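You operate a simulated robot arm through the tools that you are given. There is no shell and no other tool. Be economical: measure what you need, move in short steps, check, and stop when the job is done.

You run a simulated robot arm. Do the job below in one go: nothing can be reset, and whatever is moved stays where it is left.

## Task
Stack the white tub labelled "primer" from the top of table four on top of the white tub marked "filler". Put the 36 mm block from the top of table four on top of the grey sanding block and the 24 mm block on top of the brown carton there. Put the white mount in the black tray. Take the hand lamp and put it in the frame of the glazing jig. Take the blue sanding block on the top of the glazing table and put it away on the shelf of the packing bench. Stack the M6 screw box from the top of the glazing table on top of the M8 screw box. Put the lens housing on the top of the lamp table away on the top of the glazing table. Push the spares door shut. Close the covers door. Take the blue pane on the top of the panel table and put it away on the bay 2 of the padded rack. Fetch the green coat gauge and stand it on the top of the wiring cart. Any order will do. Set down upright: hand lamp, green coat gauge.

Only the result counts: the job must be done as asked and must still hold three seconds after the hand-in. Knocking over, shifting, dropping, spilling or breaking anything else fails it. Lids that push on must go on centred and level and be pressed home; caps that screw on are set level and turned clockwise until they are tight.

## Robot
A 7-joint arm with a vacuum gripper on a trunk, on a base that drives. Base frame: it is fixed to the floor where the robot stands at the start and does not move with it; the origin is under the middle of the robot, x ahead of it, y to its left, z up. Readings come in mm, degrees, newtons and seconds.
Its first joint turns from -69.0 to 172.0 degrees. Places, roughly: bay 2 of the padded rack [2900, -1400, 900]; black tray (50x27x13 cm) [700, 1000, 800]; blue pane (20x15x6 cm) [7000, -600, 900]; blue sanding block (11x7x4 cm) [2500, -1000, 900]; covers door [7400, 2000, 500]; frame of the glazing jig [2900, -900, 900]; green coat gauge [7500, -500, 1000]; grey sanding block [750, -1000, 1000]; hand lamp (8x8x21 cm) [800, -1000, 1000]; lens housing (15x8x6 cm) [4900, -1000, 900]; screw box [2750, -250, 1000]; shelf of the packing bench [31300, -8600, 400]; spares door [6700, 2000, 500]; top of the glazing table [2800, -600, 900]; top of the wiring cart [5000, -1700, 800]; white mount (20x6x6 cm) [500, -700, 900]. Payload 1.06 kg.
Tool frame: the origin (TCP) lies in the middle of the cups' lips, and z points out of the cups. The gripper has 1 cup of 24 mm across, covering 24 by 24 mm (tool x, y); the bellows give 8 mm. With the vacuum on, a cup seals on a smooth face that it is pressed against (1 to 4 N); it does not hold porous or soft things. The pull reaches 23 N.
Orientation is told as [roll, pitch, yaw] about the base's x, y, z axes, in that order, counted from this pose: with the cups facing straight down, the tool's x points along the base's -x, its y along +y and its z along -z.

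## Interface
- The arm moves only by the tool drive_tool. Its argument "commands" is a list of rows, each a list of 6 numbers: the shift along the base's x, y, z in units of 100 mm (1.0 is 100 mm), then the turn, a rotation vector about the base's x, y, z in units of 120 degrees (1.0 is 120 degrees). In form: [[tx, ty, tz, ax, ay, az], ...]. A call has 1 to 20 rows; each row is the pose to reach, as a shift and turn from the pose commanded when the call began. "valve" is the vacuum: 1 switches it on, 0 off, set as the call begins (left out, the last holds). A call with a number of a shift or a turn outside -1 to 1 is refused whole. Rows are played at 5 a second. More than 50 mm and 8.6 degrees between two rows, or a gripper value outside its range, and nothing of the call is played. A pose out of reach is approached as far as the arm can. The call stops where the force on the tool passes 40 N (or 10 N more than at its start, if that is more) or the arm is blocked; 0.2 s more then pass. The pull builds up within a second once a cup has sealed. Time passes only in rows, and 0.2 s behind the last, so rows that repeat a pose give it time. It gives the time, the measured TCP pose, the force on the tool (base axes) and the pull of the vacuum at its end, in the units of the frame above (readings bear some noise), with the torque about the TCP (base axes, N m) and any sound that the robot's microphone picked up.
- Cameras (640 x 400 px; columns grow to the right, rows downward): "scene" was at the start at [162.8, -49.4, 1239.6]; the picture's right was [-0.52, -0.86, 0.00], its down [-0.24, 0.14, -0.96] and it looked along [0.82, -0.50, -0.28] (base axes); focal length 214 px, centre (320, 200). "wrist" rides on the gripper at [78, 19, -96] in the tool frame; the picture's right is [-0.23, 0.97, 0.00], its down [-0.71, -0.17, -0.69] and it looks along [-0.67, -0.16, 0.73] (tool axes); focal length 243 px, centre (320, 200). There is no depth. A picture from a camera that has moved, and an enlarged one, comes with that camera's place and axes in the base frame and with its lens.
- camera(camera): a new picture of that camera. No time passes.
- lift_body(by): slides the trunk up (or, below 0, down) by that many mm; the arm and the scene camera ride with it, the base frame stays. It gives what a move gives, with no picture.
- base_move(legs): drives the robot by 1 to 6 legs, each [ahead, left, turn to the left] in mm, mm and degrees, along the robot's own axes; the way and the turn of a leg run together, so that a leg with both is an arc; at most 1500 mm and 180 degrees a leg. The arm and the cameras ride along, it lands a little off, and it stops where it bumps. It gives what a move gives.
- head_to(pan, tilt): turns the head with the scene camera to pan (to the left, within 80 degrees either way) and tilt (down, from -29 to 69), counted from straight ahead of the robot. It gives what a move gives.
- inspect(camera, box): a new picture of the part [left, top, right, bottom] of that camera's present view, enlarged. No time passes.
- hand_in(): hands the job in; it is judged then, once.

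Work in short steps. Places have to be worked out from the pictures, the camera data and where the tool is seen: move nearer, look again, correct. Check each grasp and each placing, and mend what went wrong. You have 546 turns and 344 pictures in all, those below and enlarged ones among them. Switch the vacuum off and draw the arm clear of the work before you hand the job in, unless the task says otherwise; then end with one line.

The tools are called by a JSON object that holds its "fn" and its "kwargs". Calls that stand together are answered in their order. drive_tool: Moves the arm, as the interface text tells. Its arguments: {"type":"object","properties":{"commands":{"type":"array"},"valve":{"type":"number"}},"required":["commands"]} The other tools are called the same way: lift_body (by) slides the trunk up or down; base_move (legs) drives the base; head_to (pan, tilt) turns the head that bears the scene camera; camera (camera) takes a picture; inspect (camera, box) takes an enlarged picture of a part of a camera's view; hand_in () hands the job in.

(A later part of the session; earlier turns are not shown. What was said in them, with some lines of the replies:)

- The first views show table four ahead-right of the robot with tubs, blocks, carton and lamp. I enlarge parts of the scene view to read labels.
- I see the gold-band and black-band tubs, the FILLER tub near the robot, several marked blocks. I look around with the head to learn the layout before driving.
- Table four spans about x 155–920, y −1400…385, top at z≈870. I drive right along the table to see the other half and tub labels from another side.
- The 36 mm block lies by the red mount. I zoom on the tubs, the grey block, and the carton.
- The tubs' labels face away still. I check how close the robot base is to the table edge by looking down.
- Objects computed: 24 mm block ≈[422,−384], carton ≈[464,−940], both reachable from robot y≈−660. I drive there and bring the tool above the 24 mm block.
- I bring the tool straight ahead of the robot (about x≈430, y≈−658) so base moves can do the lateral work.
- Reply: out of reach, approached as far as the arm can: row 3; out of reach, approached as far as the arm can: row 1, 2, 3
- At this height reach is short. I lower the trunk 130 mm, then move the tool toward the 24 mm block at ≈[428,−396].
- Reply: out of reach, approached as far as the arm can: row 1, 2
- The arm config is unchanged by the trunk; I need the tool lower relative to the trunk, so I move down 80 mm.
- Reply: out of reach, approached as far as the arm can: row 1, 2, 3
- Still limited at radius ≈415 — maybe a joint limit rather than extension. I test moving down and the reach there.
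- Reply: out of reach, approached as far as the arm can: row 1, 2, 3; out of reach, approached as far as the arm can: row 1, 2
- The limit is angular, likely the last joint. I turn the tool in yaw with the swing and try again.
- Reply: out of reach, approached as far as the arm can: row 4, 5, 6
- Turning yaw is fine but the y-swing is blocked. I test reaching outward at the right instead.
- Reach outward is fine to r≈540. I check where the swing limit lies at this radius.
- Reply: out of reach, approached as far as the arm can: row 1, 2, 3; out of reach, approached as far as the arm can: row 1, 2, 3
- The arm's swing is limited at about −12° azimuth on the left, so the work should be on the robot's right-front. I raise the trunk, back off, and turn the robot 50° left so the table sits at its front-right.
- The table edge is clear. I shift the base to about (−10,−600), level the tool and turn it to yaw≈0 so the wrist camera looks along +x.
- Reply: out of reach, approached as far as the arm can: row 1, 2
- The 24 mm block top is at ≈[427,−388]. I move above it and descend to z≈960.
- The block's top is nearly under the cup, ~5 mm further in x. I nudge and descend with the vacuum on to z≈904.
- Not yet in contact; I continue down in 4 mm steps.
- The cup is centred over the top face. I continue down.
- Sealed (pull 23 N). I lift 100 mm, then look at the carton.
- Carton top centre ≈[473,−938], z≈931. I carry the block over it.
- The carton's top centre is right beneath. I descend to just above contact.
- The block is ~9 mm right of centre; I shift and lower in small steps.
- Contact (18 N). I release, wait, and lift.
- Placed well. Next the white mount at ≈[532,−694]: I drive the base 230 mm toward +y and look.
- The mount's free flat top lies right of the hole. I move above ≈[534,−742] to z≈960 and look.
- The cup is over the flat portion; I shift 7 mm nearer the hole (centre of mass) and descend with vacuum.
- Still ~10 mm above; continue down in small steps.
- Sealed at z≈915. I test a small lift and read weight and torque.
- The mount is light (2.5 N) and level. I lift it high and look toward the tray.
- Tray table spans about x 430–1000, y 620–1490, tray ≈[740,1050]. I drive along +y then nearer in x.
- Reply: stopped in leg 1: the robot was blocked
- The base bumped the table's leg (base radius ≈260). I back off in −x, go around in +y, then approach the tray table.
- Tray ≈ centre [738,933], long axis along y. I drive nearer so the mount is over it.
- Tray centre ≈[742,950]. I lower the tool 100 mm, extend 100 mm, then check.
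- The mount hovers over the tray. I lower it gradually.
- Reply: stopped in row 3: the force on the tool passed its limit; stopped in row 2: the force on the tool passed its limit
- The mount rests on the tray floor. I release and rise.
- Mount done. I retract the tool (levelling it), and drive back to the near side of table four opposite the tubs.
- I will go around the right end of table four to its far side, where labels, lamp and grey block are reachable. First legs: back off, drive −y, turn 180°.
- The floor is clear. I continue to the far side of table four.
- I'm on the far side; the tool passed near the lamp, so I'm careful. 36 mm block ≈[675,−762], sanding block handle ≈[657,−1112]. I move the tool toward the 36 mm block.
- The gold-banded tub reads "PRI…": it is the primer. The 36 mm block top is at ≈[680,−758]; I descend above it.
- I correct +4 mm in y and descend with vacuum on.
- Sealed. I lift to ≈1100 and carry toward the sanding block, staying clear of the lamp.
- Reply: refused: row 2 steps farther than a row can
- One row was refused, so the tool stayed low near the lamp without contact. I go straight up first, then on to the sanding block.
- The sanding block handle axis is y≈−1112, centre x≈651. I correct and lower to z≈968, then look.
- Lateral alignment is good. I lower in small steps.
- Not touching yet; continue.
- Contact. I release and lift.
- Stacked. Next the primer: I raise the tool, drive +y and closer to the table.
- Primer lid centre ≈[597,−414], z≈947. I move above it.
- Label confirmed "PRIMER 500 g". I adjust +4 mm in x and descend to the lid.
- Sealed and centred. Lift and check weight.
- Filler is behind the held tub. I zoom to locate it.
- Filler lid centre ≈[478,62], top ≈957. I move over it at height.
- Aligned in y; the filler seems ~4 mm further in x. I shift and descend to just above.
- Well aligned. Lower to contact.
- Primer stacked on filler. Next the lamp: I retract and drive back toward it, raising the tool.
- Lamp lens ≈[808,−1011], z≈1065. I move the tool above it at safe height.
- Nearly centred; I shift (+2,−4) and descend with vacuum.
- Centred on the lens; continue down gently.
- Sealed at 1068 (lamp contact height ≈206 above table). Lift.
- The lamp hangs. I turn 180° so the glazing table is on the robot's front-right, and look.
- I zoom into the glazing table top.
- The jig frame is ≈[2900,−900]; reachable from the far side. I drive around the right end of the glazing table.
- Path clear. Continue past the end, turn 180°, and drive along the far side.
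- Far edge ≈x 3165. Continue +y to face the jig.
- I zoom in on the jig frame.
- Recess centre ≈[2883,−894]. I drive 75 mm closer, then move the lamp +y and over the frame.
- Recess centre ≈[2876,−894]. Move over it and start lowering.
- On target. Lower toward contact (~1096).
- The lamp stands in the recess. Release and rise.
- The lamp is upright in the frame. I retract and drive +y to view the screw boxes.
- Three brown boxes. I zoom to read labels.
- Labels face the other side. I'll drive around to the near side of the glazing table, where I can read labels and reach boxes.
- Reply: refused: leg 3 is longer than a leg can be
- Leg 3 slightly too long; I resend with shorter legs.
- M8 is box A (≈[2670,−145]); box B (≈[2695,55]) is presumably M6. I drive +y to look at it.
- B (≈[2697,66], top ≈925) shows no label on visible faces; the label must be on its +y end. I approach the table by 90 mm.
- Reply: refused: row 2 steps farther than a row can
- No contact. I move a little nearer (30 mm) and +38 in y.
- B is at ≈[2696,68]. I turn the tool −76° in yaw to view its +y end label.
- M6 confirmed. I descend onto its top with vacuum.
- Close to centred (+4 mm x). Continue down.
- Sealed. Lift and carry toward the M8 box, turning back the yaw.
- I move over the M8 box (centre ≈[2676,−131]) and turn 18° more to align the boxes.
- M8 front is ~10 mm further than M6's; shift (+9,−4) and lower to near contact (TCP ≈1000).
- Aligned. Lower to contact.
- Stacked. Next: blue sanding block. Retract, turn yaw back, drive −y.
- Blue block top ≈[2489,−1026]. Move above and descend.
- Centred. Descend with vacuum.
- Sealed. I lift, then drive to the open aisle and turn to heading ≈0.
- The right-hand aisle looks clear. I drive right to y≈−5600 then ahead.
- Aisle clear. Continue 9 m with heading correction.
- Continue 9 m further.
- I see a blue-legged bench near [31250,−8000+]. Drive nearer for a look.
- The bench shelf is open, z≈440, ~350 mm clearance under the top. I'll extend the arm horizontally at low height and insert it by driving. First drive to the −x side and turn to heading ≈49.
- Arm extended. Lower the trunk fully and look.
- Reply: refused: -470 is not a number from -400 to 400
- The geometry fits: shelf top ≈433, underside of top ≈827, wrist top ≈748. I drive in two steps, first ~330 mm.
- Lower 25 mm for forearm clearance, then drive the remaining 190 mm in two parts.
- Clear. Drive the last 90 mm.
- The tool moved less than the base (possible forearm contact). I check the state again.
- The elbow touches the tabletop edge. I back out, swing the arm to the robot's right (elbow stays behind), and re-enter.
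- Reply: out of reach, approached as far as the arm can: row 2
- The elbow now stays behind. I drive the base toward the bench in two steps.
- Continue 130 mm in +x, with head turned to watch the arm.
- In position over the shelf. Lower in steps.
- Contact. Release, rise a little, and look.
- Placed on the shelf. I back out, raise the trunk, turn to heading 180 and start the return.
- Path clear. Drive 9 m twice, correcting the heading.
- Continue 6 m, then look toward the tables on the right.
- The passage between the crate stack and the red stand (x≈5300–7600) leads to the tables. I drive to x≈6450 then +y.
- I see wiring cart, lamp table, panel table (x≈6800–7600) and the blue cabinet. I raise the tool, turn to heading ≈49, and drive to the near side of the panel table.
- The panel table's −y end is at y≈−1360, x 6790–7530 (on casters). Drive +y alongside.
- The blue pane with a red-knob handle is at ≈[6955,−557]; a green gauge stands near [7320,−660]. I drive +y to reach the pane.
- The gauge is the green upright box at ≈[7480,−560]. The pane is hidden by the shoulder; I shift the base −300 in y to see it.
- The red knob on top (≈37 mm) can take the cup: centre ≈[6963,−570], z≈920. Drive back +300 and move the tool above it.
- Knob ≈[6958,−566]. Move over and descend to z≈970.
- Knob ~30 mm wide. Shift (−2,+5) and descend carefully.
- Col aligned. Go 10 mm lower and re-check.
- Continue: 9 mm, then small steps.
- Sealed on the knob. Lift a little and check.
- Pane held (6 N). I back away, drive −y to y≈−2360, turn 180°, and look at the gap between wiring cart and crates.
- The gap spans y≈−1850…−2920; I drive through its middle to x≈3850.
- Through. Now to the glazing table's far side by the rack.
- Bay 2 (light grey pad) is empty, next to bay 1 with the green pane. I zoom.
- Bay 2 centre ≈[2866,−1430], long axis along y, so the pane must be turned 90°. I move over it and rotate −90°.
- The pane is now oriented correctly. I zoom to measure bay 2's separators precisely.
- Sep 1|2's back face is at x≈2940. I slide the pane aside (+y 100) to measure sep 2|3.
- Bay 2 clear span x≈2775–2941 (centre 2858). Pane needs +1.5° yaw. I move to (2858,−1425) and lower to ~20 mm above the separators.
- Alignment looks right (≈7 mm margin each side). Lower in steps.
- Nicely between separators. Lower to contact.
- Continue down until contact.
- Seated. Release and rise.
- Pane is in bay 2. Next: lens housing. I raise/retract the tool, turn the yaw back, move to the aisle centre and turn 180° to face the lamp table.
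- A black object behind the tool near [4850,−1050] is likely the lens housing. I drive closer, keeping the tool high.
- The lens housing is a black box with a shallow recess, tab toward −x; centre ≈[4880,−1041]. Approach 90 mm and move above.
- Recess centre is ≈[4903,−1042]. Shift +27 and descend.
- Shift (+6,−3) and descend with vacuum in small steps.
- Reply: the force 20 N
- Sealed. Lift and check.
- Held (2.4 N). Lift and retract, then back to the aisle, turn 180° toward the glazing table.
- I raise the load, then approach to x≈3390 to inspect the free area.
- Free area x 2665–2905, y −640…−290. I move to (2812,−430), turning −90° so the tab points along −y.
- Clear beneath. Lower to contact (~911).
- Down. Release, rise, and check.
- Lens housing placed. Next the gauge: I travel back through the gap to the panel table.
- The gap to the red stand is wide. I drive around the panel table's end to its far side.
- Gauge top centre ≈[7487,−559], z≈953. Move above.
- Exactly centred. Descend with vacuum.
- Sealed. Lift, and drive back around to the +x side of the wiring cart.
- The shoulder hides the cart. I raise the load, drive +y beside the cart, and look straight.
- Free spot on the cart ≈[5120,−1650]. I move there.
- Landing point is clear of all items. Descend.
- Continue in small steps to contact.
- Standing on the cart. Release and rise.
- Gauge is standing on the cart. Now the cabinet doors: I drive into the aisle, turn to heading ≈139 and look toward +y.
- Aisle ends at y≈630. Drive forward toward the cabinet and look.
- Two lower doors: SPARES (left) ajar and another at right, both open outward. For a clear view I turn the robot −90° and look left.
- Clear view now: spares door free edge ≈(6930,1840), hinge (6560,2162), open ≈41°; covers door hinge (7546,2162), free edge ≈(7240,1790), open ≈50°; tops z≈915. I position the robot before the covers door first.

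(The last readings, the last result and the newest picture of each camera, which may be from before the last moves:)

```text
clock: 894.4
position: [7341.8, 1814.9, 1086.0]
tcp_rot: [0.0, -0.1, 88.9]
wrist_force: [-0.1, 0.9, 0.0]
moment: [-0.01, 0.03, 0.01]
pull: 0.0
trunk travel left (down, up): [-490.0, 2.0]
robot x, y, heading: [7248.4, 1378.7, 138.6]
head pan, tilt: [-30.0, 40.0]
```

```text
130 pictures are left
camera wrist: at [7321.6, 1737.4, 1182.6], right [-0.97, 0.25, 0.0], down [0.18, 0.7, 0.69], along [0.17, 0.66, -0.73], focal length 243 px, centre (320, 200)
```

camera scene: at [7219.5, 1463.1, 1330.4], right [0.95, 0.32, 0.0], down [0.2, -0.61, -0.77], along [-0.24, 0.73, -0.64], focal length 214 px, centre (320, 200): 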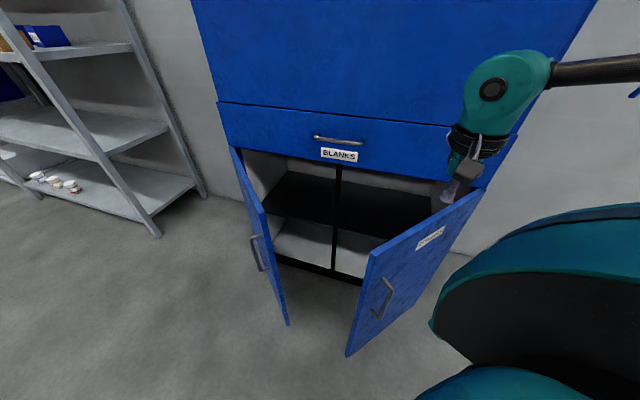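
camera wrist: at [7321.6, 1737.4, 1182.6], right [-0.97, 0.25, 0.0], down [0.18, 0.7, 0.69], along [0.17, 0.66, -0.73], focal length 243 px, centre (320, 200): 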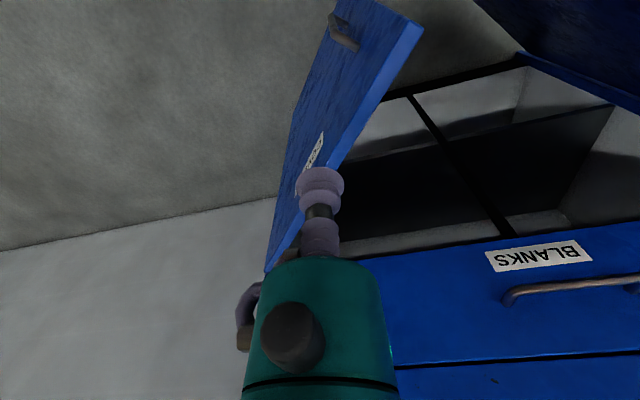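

Covers door is right ahead. I rotate the tool so the cup faces horizontally toward the door (direction ≈(−.42,.9)), above door height.

{"fn": "drive_tool", "kwargs": {"commands": [[0.01, 0, 0, 0.062, 0.029, 0], [0.02, 0, 0, 0.124, 0.058, 0], [0.03, 0, 0, 0.186, 0.087, 0], [0.04, 0, 0, 0.248, 0.116, 0], [0.05, 0, 0, 0.31, 0.145, 0], [0.06, 0, 0, 0.372, 0.174, 0], [0.07, 0, 0, 0.434, 0.203, 0], [0.08, 0, 0, 0.496, 0.232, 0], [0.09, 0, 0, 0.558, 0.26, 0], [0.1, 0, 0, 0.62, 0.289, 0], [0.1, 0, 0, 0.68, 0.317, 0]]}}

{"fn": "camera", "kwargs": {"camera": "scene"}}

```text
clock: 896.8
position: [7348.5, 1887.8, 1099.7]
tcp_rot: [89.7, -63.8, 25.3]
wrist_force: [-0.6, -0.1, -0.4]
moment: [0.04, 0.02, -0.03]
pull: 0.1
out of reach, approached as far as the arm can: row 6, 7, 8, 9, 10, 11
trunk travel left (down, up): [-490.0, 2.0]
robot x, y, heading: [7247.5, 1381.1, 138.6]
head pan, tilt: [-30.0, 40.0]
```

```text
129 pictures are left
camera scene: at [7219.3, 1463.4, 1330.3], right [0.95, 0.32, 0.0], down [0.2, -0.61, -0.77], along [-0.24, 0.73, -0.64], focal length 214 px, centre (320, 200)
```

scene: 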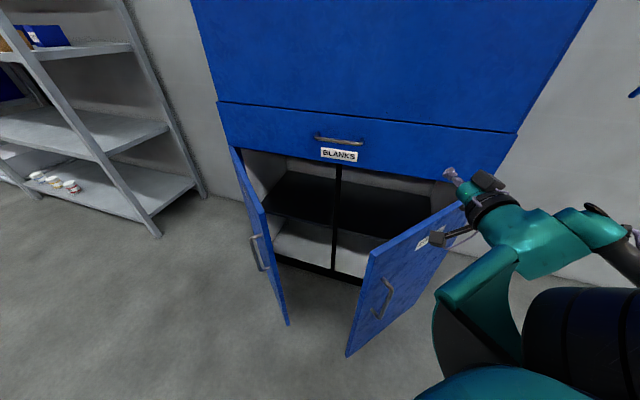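

The cup now faces the door. I back 90 mm, then lower the trunk so the cup is at z≈855.

{"fn": "base_move", "kwargs": {"legs": [[-59, 68, 0]]}}

{"fn": "lift_body", "kwargs": {"by": -240}}

{"fn": "camera", "kwargs": {"camera": "scene"}}

{"fn": "camera", "kwargs": {"camera": "wrist"}}

```text
clock: 897.9
position: [7346.9, 1797.8, 1099.7]
tcp_rot: [89.7, -63.9, 25.3]
wrist_force: [-0.5, -0.3, 0.4]
moment: [-0.02, 0.04, -0.02]
pull: 0.1
trunk travel left (down, up): [-490.0, 2.0]
robot x, y, heading: [7248.4, 1291.9, 138.9]
head pan, tilt: [-30.0, 40.0]
```

```text
clock: 900.4
position: [7349.4, 1797.6, 747.6]
tcp_rot: [27.7, -61.0, 81.5]
wrist_force: [0.3, -0.3, 0.5]
moment: [-0.01, 0.0, -0.03]
pull: 0.1
trunk travel left (down, up): [-250.0, 242.0]
robot x, y, heading: [7249.6, 1292.5, 138.3]
head pan, tilt: [-30.0, 40.0]
```

```text
128 pictures are left
camera scene: at [7137.0, 1446.3, 1077.7], right [0.95, 0.32, 0.0], down [0.2, -0.61, -0.77], along [-0.24, 0.73, -0.64], focal length 214 px, centre (320, 200)
```

scene: 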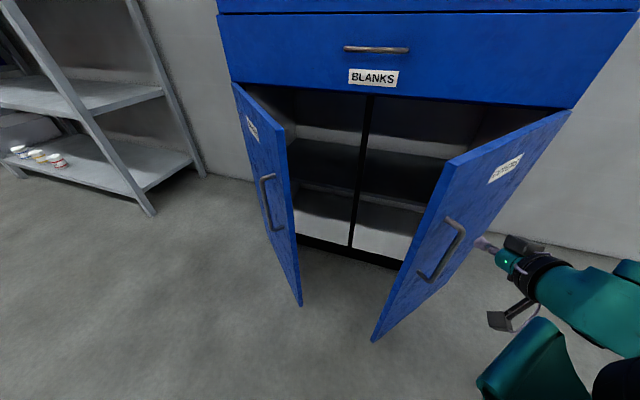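

```text
127 pictures are left
camera wrist: at [7359.1, 1675.1, 724.5], right [-0.89, -0.15, 0.42], down [0.45, -0.19, 0.87], along [-0.05, 0.97, 0.23], focal length 243 px, centre (320, 200)
```

wrist: 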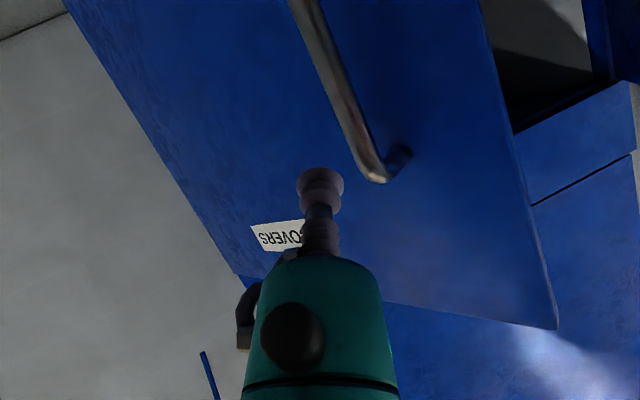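

The cup faces the COVERS door (slightly downward), right of its handle. I push along (−.35,+.9) in short calls.

{"fn": "drive_tool", "kwargs": {"commands": [[-0.12, 0.35, 0, 0, 0, 0], [-0.24, 0.7, 0, 0, 0, 0], [-0.35, 1.0, 0, 0, 0, 0]]}}

{"fn": "drive_tool", "kwargs": {"commands": [[-0.12, 0.35, 0, 0, 0, 0], [-0.24, 0.7, 0, 0, 0, 0], [-0.35, 1.0, 0, 0, 0, 0]]}}

{"fn": "camera", "kwargs": {"camera": "scene"}}

```text
clock: 901.2
position: [7315.3, 1898.7, 746.2]
tcp_rot: [27.7, -60.9, 81.5]
wrist_force: [0.0, 0.2, -0.2]
moment: [0.0, -0.02, 0.04]
pull: 0.0
trunk travel left (down, up): [-250.0, 242.0]
robot x, y, heading: [7246.6, 1293.4, 138.3]
head pan, tilt: [-30.0, 40.0]
```

```text
clock: 902.0
position: [7278.3, 1999.0, 746.0]
tcp_rot: [27.7, -61.0, 81.4]
wrist_force: [0.1, 0.3, 0.8]
moment: [0.01, 0.01, -0.02]
pull: 0.1
trunk travel left (down, up): [-250.0, 242.0]
robot x, y, heading: [7244.8, 1290.2, 138.4]
head pan, tilt: [-30.0, 40.0]
```

```text
126 pictures are left
camera scene: at [7136.9, 1446.6, 1077.6], right [0.95, 0.32, 0.0], down [0.2, -0.61, -0.77], along [-0.24, 0.73, -0.64], focal length 214 px, centre (320, 200)
```

scene: 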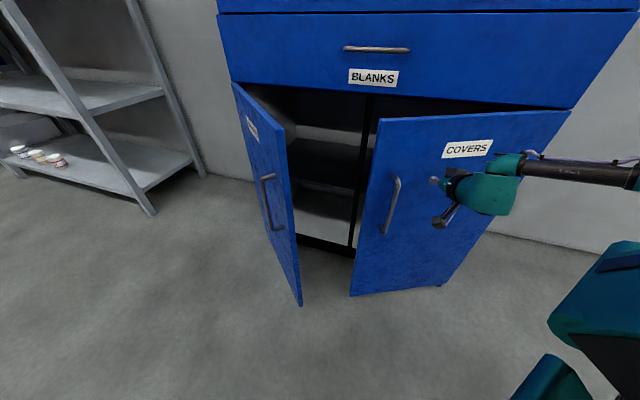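

The door is closing. Continue pushing.

{"fn": "drive_tool", "kwargs": {"commands": [[-0.1, 0.35, 0, 0, 0, 0], [-0.2, 0.7, 0, 0, 0, 0], [-0.25, 0.9, 0, 0, 0, 0]]}}

{"fn": "camera", "kwargs": {"camera": "scene"}}

```text
clock: 902.8
position: [7253.7, 2088.2, 746.7]
tcp_rot: [27.7, -61.0, 81.4]
wrist_force: [0.0, 0.4, 0.6]
moment: [0.02, 0.03, 0.0]
pull: 0.0
trunk travel left (down, up): [-250.0, 242.0]
robot x, y, heading: [7248.9, 1292.6, 138.7]
head pan, tilt: [-30.0, 40.0]
```

```text
125 pictures are left
camera scene: at [7137.0, 1446.5, 1077.7], right [0.95, 0.32, 0.0], down [0.2, -0.61, -0.77], along [-0.24, 0.73, -0.64], focal length 214 px, centre (320, 200)
```

scene: 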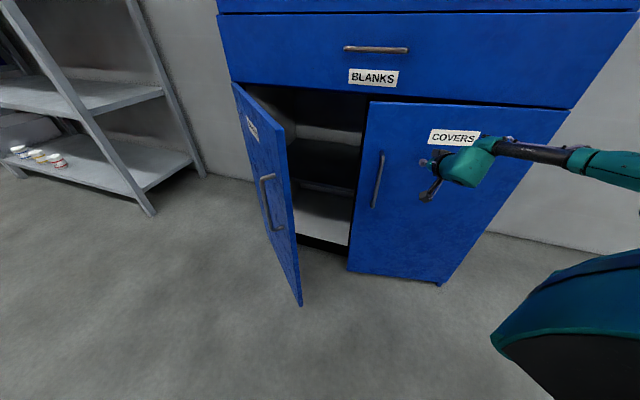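

Almost closed. Push further until resistance.

{"fn": "drive_tool", "kwargs": {"commands": [[-0.02, 0.15, 0, 0, 0, 0], [-0.04, 0.3, 0, 0, 0, 0], [-0.05, 0.4, 0, 0, 0, 0]]}}

{"fn": "drive_tool", "kwargs": {"commands": [[0, 0.1, 0, 0, 0, 0], [0, 0.2, 0, 0, 0, 0], [0, 0.3, 0, 0, 0, 0]]}}

{"fn": "camera", "kwargs": {"camera": "scene"}}

```text
clock: 903.6
position: [7248.6, 2128.7, 747.0]
tcp_rot: [27.9, -61.0, 81.4]
wrist_force: [-0.1, -0.4, -0.2]
moment: [0.0, 0.01, -0.01]
pull: 0.0
trunk travel left (down, up): [-250.0, 242.0]
robot x, y, heading: [7246.2, 1292.1, 138.4]
head pan, tilt: [-30.0, 40.0]
```

```text
clock: 904.4
position: [7248.8, 2148.9, 747.8]
tcp_rot: [27.7, -61.1, 81.6]
wrist_force: [-0.1, 0.1, -0.1]
moment: [0.01, 0.0, 0.02]
pull: 0.0
out of reach, approached as far as the arm can: row 3
trunk travel left (down, up): [-250.0, 242.0]
robot x, y, heading: [7246.1, 1291.9, 138.6]
head pan, tilt: [-30.0, 40.0]
```

```text
124 pictures are left
camera scene: at [7137.0, 1446.3, 1077.7], right [0.95, 0.32, 0.0], down [0.2, -0.61, -0.77], along [-0.24, 0.73, -0.64], focal length 214 px, centre (320, 200)
```

scene: 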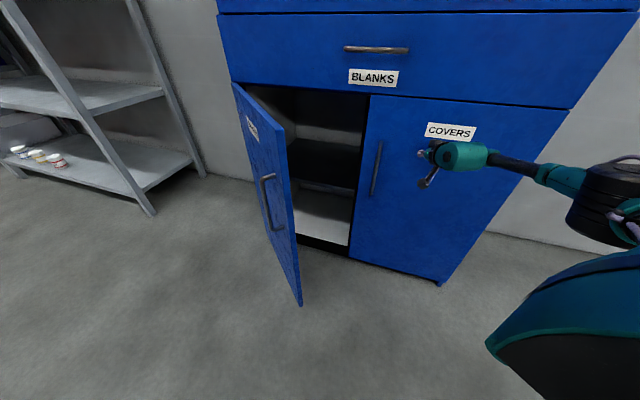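

Not yet resisting; arm is at its limit. I push by small base moves in +y.

{"fn": "base_move", "kwargs": {"legs": [[-53, 60, 0]]}}

{"fn": "inspect", "kwargs": {"camera": "scene", "box": [340, 80, 500, 290]}}

```text
clock: 905.5
position: [7249.6, 2068.4, 747.7]
tcp_rot: [27.6, -61.0, 81.5]
wrist_force: [-0.3, -0.4, 0.0]
moment: [0.02, 0.03, 0.01]
pull: 0.0
trunk travel left (down, up): [-250.0, 242.0]
robot x, y, heading: [7250.4, 1212.7, 138.2]
head pan, tilt: [-30.0, 40.0]
```

```text
1.90 times, centred on (420, 185) of scene
camera zoom: at [7136.8, 1366.9, 1077.8], right [0.95, 0.32, 0.0], down [0.2, -0.61, -0.77], along [-0.24, 0.73, -0.64], focal length 408 px, centre (130, 229)
```

zoom: 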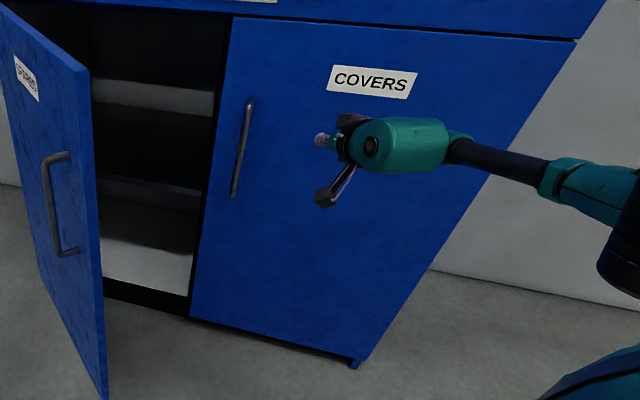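

That backed off; the door stays. I drive forward again past the previous point in small increments, watching force.

{"fn": "base_move", "kwargs": {"legs": [[58, -65, 0]]}}

{"fn": "base_move", "kwargs": {"legs": [[7, -7, 0]]}}

{"fn": "base_move", "kwargs": {"legs": [[5, -6, 0]]}}

```text
clock: 906.6
position: [7248.4, 2156.4, 747.3]
tcp_rot: [27.7, -61.0, 81.5]
wrist_force: [-0.4, -0.6, 0.0]
moment: [-0.01, -0.01, 0.03]
pull: 0.1
trunk travel left (down, up): [-250.0, 242.0]
robot x, y, heading: [7250.4, 1297.7, 138.1]
head pan, tilt: [-30.0, 40.0]
```

```text
clock: 907.3
position: [7248.2, 2165.3, 747.6]
tcp_rot: [27.7, -60.9, 81.5]
wrist_force: [-0.5, -5.5, 0.1]
moment: [0.02, 0.07, -0.05]
pull: 0.1
trunk travel left (down, up): [-250.0, 242.0]
robot x, y, heading: [7248.9, 1309.3, 138.5]
head pan, tilt: [-30.0, 40.0]
```

```text
clock: 908.1
position: [7244.5, 2167.4, 743.3]
tcp_rot: [27.1, -60.5, 82.3]
wrist_force: [-1.4, -12.9, 0.1]
moment: [0.16, -0.02, -0.19]
pull: 0.0
trunk travel left (down, up): [-250.0, 242.0]
robot x, y, heading: [7245.7, 1316.7, 138.4]
head pan, tilt: [-30.0, 40.0]
stopped in leg 1: the force on the tool passed its limit (the readings are from after the stop); the commanded pose is now the measured one
```

Firm resistance: covers door is shut. I back off and look.

{"fn": "base_move", "kwargs": {"legs": [[-199, 225, 0]]}}

{"fn": "camera", "kwargs": {"camera": "scene"}}

```text
clock: 910.2
position: [7247.7, 1869.6, 744.5]
tcp_rot: [27.1, -60.6, 82.2]
wrist_force: [0.3, 0.4, -0.2]
moment: [-0.01, 0.0, -0.01]
pull: 0.0
trunk travel left (down, up): [-250.0, 242.0]
robot x, y, heading: [7250.0, 1020.5, 138.3]
head pan, tilt: [-30.0, 40.0]
```

```text
122 pictures are left
camera scene: at [7137.7, 1169.9, 1077.7], right [0.95, 0.32, 0.0], down [0.2, -0.61, -0.77], along [-0.24, 0.73, -0.64], focal length 214 px, centre (320, 200)
```

scene: 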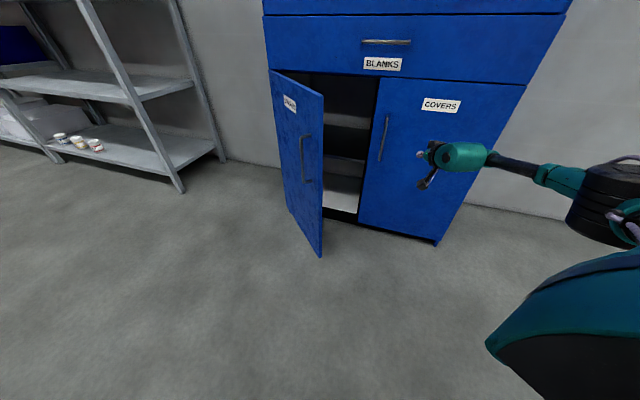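

Covers closed. For the spares door I need the cup facing (+.4,+.8); I pull the tool in and turn it −48° about z.

{"fn": "drive_tool", "kwargs": {"commands": [[0, -0.4, 0, 0, 0, 0], [0, -0.8, 0, 0, 0, 0], [0, -1.0, 0, 0, 0, 0]]}}

{"fn": "drive_tool", "kwargs": {"commands": [[0, -0.15, 0, 0, 0, -0.065], [0, -0.3, 0, 0, 0, -0.13], [0, -0.45, 0, 0, 0, -0.195], [0, -0.6, 0, 0, 0, -0.26], [0, -0.75, 0, 0, 0, -0.33], [0, -0.9, 0, 0, 0, -0.4]]}}

{"fn": "camera", "kwargs": {"camera": "wrist"}}

```text
clock: 911.0
position: [7248.1, 1768.8, 745.3]
tcp_rot: [27.2, -60.7, 82.3]
wrist_force: [0.6, -0.4, -0.1]
moment: [0.02, -0.01, 0.0]
pull: 0.0
trunk travel left (down, up): [-250.0, 242.0]
robot x, y, heading: [7249.9, 1018.6, 138.4]
head pan, tilt: [-30.0, 40.0]
```

```text
clock: 912.4
position: [7247.9, 1678.0, 744.4]
tcp_rot: [27.2, -60.6, 34.0]
wrist_force: [-0.1, -0.5, -0.1]
moment: [-0.02, 0.02, 0.01]
pull: 0.1
trunk travel left (down, up): [-250.0, 242.0]
robot x, y, heading: [7248.5, 1018.5, 138.5]
head pan, tilt: [-30.0, 40.0]
```

```text
121 pictures are left
camera wrist: at [7164.1, 1589.7, 722.6], right [-0.71, 0.56, 0.42], down [0.17, -0.45, 0.88], along [0.68, 0.69, 0.23], focal length 243 px, centre (320, 200)
```

wrist: 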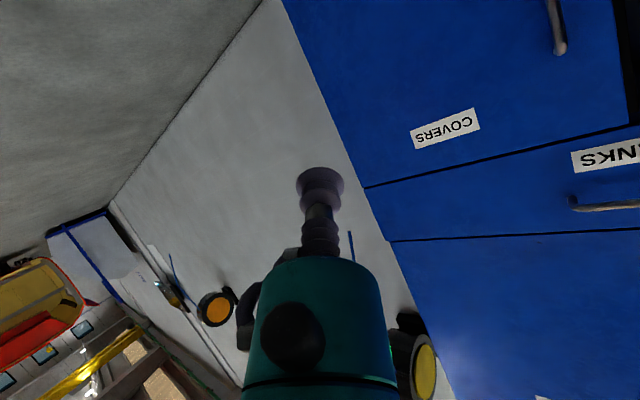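

Now drive to the left-front of the spares door: first −x, then +y.

{"fn": "base_move", "kwargs": {"legs": [[345, 305, 0], [93, -105, 0]]}}

{"fn": "camera", "kwargs": {"camera": "scene"}}

{"fn": "camera", "kwargs": {"camera": "wrist"}}

```text
clock: 916.1
position: [6791.4, 1818.8, 745.0]
tcp_rot: [27.2, -60.5, 34.3]
wrist_force: [-0.1, -0.2, 0.0]
moment: [0.02, 0.01, 0.02]
pull: 0.1
trunk travel left (down, up): [-250.0, 242.0]
robot x, y, heading: [6791.1, 1154.6, 138.6]
head pan, tilt: [-30.0, 40.0]
```

```text
120 pictures are left
camera scene: at [6680.8, 1309.4, 1077.7], right [0.95, 0.32, 0.0], down [0.2, -0.61, -0.77], along [-0.24, 0.73, -0.64], focal length 214 px, centre (320, 200)
```

scene: 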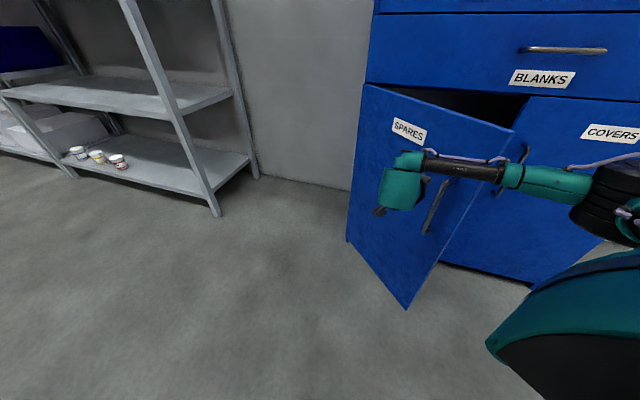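

```text
119 pictures are left
camera wrist: at [6706.8, 1729.1, 722.5], right [-0.71, 0.56, 0.42], down [0.17, -0.45, 0.88], along [0.68, 0.7, 0.23], focal length 243 px, centre (320, 200)
```

wrist: 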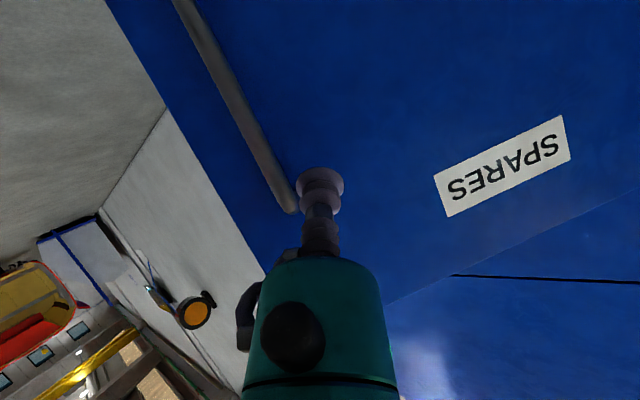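

The cup faces the SPARES door, clear of its handle. I push by driving along (+.35,+.94) in steps.

{"fn": "base_move", "kwargs": {"legs": [[41, -107, 0]]}}

{"fn": "base_move", "kwargs": {"legs": [[36, -94, 0]]}}

{"fn": "camera", "kwargs": {"camera": "scene"}}

{"fn": "camera", "kwargs": {"camera": "wrist"}}

```text
clock: 917.3
position: [6830.4, 1925.5, 745.2]
tcp_rot: [27.2, -60.7, 34.3]
wrist_force: [-0.1, -0.6, -0.6]
moment: [-0.02, -0.03, 0.01]
pull: 0.2
trunk travel left (down, up): [-250.0, 242.0]
robot x, y, heading: [6831.3, 1261.9, 138.6]
head pan, tilt: [-30.0, 40.0]
```

```text
clock: 918.4
position: [6865.3, 2019.7, 744.5]
tcp_rot: [27.1, -60.6, 34.2]
wrist_force: [-0.5, 0.2, -0.3]
moment: [-0.01, 0.0, 0.02]
pull: 0.1
trunk travel left (down, up): [-250.0, 242.0]
robot x, y, heading: [6867.4, 1357.8, 138.3]
head pan, tilt: [-30.0, 40.0]
```

```text
118 pictures are left
camera scene: at [6756.1, 1509.8, 1077.7], right [0.95, 0.32, 0.0], down [0.2, -0.61, -0.77], along [-0.24, 0.73, -0.64], focal length 214 px, centre (320, 200)
```

scene: 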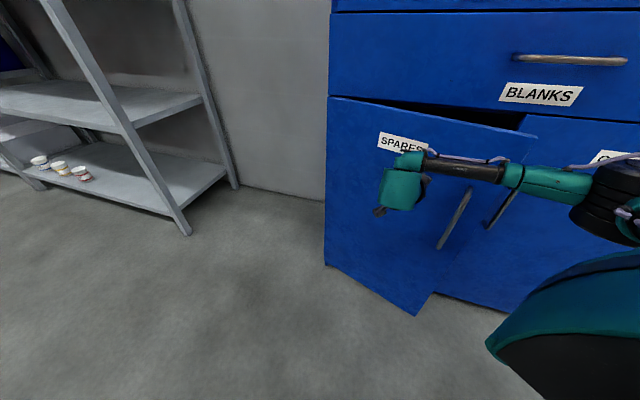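

```text
117 pictures are left
camera wrist: at [6782.3, 1929.6, 722.6], right [-0.71, 0.56, 0.42], down [0.17, -0.45, 0.88], along [0.68, 0.69, 0.23], focal length 243 px, centre (320, 200)
```

wrist: 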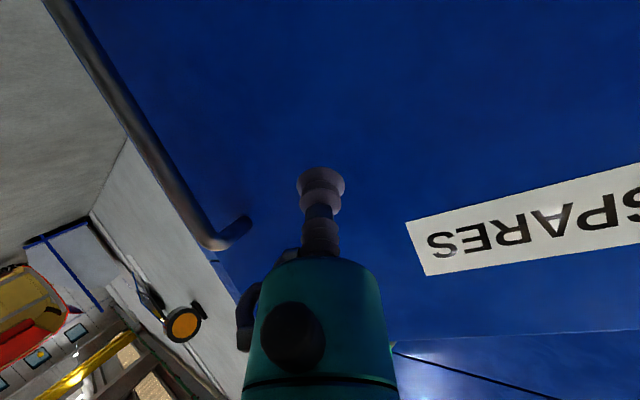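

Door is moving. Continue pushing with the arm.

{"fn": "drive_tool", "kwargs": {"commands": [[0.1, 0.35, 0, 0, 0, 0], [0.2, 0.7, 0, 0, 0, 0], [0.25, 0.9, 0, 0, 0, 0]]}}

{"fn": "drive_tool", "kwargs": {"commands": [[0.02, 0.1, 0, 0, 0, 0], [0.04, 0.2, 0, 0, 0, 0], [0.06, 0.3, 0, 0, 0, 0]]}}

{"fn": "camera", "kwargs": {"camera": "scene"}}

```text
clock: 919.2
position: [6889.7, 2109.3, 744.1]
tcp_rot: [27.3, -60.7, 34.2]
wrist_force: [-0.3, -0.5, -0.4]
moment: [-0.01, 0.02, 0.0]
pull: 0.1
trunk travel left (down, up): [-250.0, 242.0]
robot x, y, heading: [6873.3, 1358.0, 138.6]
head pan, tilt: [-30.0, 40.0]
```

```text
clock: 920.0
position: [6896.6, 2139.4, 745.4]
tcp_rot: [27.2, -60.6, 34.3]
wrist_force: [0.2, -0.4, -0.7]
moment: [0.03, 0.02, -0.01]
pull: 0.1
trunk travel left (down, up): [-250.0, 242.0]
robot x, y, heading: [6863.9, 1357.5, 138.2]
head pan, tilt: [-30.0, 40.0]
```

```text
116 pictures are left
camera scene: at [6756.0, 1509.6, 1077.7], right [0.95, 0.32, 0.0], down [0.2, -0.61, -0.77], along [-0.24, 0.73, -0.64], focal length 214 px, centre (320, 200)
```

scene: 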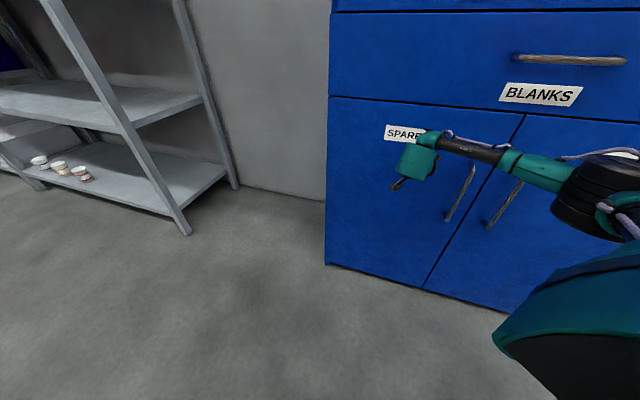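

Nearly flush. Push the last centimetres until resistance.

{"fn": "drive_tool", "kwargs": {"commands": [[0, 0.07, 0, 0, 0, 0], [0, 0.14, 0, 0, 0, 0]]}}

{"fn": "drive_tool", "kwargs": {"commands": [[0, 0.05, 0, 0, 0, 0], [0, 0.1, 0, 0, 0, 0], [0, 0.16, 0, 0, 0, 0]]}}

{"fn": "drive_tool", "kwargs": {"commands": [[0, 0.05, 0, 0, 0, 0], [0, 0.1, 0, 0, 0, 0]]}}

```text
clock: 920.6
position: [6898.2, 2152.6, 743.1]
tcp_rot: [27.3, -60.6, 34.2]
wrist_force: [0.4, -0.3, -1.5]
moment: [0.01, 0.02, -0.02]
pull: 0.1
trunk travel left (down, up): [-250.0, 242.0]
robot x, y, heading: [6866.9, 1355.2, 138.6]
head pan, tilt: [-30.0, 40.0]
```

```text
clock: 921.4
position: [6895.8, 2168.0, 744.0]
tcp_rot: [27.2, -60.6, 34.4]
wrist_force: [-2.1, -15.4, -2.5]
moment: [0.15, -0.08, 0.1]
pull: 0.0
trunk travel left (down, up): [-250.0, 242.0]
robot x, y, heading: [6868.9, 1352.5, 138.3]
head pan, tilt: [-30.0, 40.0]
```

```text
clock: 921.8
position: [6894.5, 2166.6, 743.5]
tcp_rot: [26.5, -60.4, 34.8]
wrist_force: [1.1, -23.0, 4.8]
moment: [0.23, 0.14, 0.15]
pull: 0.1
trunk travel left (down, up): [-250.0, 242.0]
robot x, y, heading: [6865.1, 1356.2, 138.3]
head pan, tilt: [-30.0, 40.0]
stopped in row 1: the force on the tool passed its limit (the readings are from after the stop); the commanded pose is now the measured one
```

Firm stop. I retract the tool, back off and look at both doors.

{"fn": "drive_tool", "kwargs": {"commands": [[0, -0.3, 0, 0, 0, 0], [0, -0.7, 0, 0, 0, 0], [0, -1.0, 0, 0, 0, 0]]}}

{"fn": "base_move", "kwargs": {"legs": [[-200, 226, 0]]}}

{"fn": "head_to", "kwargs": {"pan": -45, "tilt": 25}}

{"fn": "camera", "kwargs": {"camera": "scene"}}

```text
clock: 922.6
position: [6897.0, 2071.2, 742.8]
tcp_rot: [26.4, -60.4, 34.9]
wrist_force: [-0.6, -0.6, 0.0]
moment: [0.03, -0.02, 0.0]
pull: 0.1
trunk travel left (down, up): [-250.0, 242.0]
robot x, y, heading: [6867.1, 1357.9, 138.1]
head pan, tilt: [-30.0, 40.0]
```

```text
clock: 924.7
position: [6895.4, 1769.1, 742.5]
tcp_rot: [26.5, -60.4, 34.8]
wrist_force: [-0.5, 0.5, 0.3]
moment: [0.03, 0.0, 0.02]
pull: 0.2
trunk travel left (down, up): [-250.0, 242.0]
robot x, y, heading: [6865.2, 1052.8, 138.6]
head pan, tilt: [-30.0, 40.0]
```

```text
clock: 925.4
position: [6897.0, 1769.4, 741.5]
tcp_rot: [26.3, -60.4, 34.9]
wrist_force: [-0.1, -0.5, 0.4]
moment: [0.01, -0.01, 0.02]
pull: 0.3
trunk travel left (down, up): [-250.0, 242.0]
robot x, y, heading: [6865.9, 1054.3, 138.4]
head pan, tilt: [-45.0, 25.0]
```

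```text
115 pictures are left
camera scene: at [6776.5, 1219.2, 1101.0], right [1.0, 0.06, 0.0], down [0.03, -0.42, -0.91], along [-0.05, 0.9, -0.42], focal length 214 px, centre (320, 200)
```

scene: 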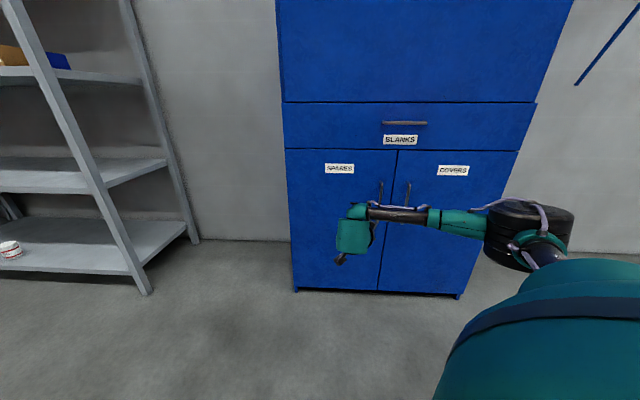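

Both doors look flush. One zoom to confirm.

{"fn": "inspect", "kwargs": {"camera": "scene", "box": [270, 90, 550, 310]}}

```text
1.82 times, centred on (410, 200) of scene
camera zoom: at [6776.5, 1219.2, 1101.0], right [1.0, 0.06, 0.0], down [0.03, -0.42, -0.91], along [-0.05, 0.9, -0.42], focal length 390 px, centre (156, 200)
```

zoom: 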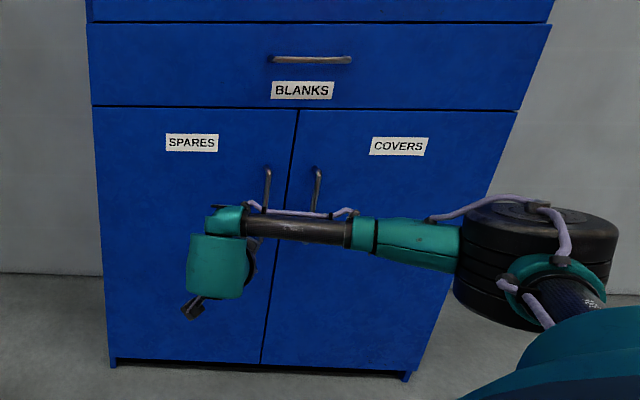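

All the tasks are done, the vacuum is off and the arm is clear, so I hand the job in.

{"fn": "hand_in", "kwargs": {}}

```text
The job is handed in.
```

All twelve tasks were carried out, each was checked in the pictures when it was done, and the job is handed in. Two light bumps happened on the way: the base against a leg of table four, and the elbow against the packing bench top. The later pictures showed nothing moved by either.
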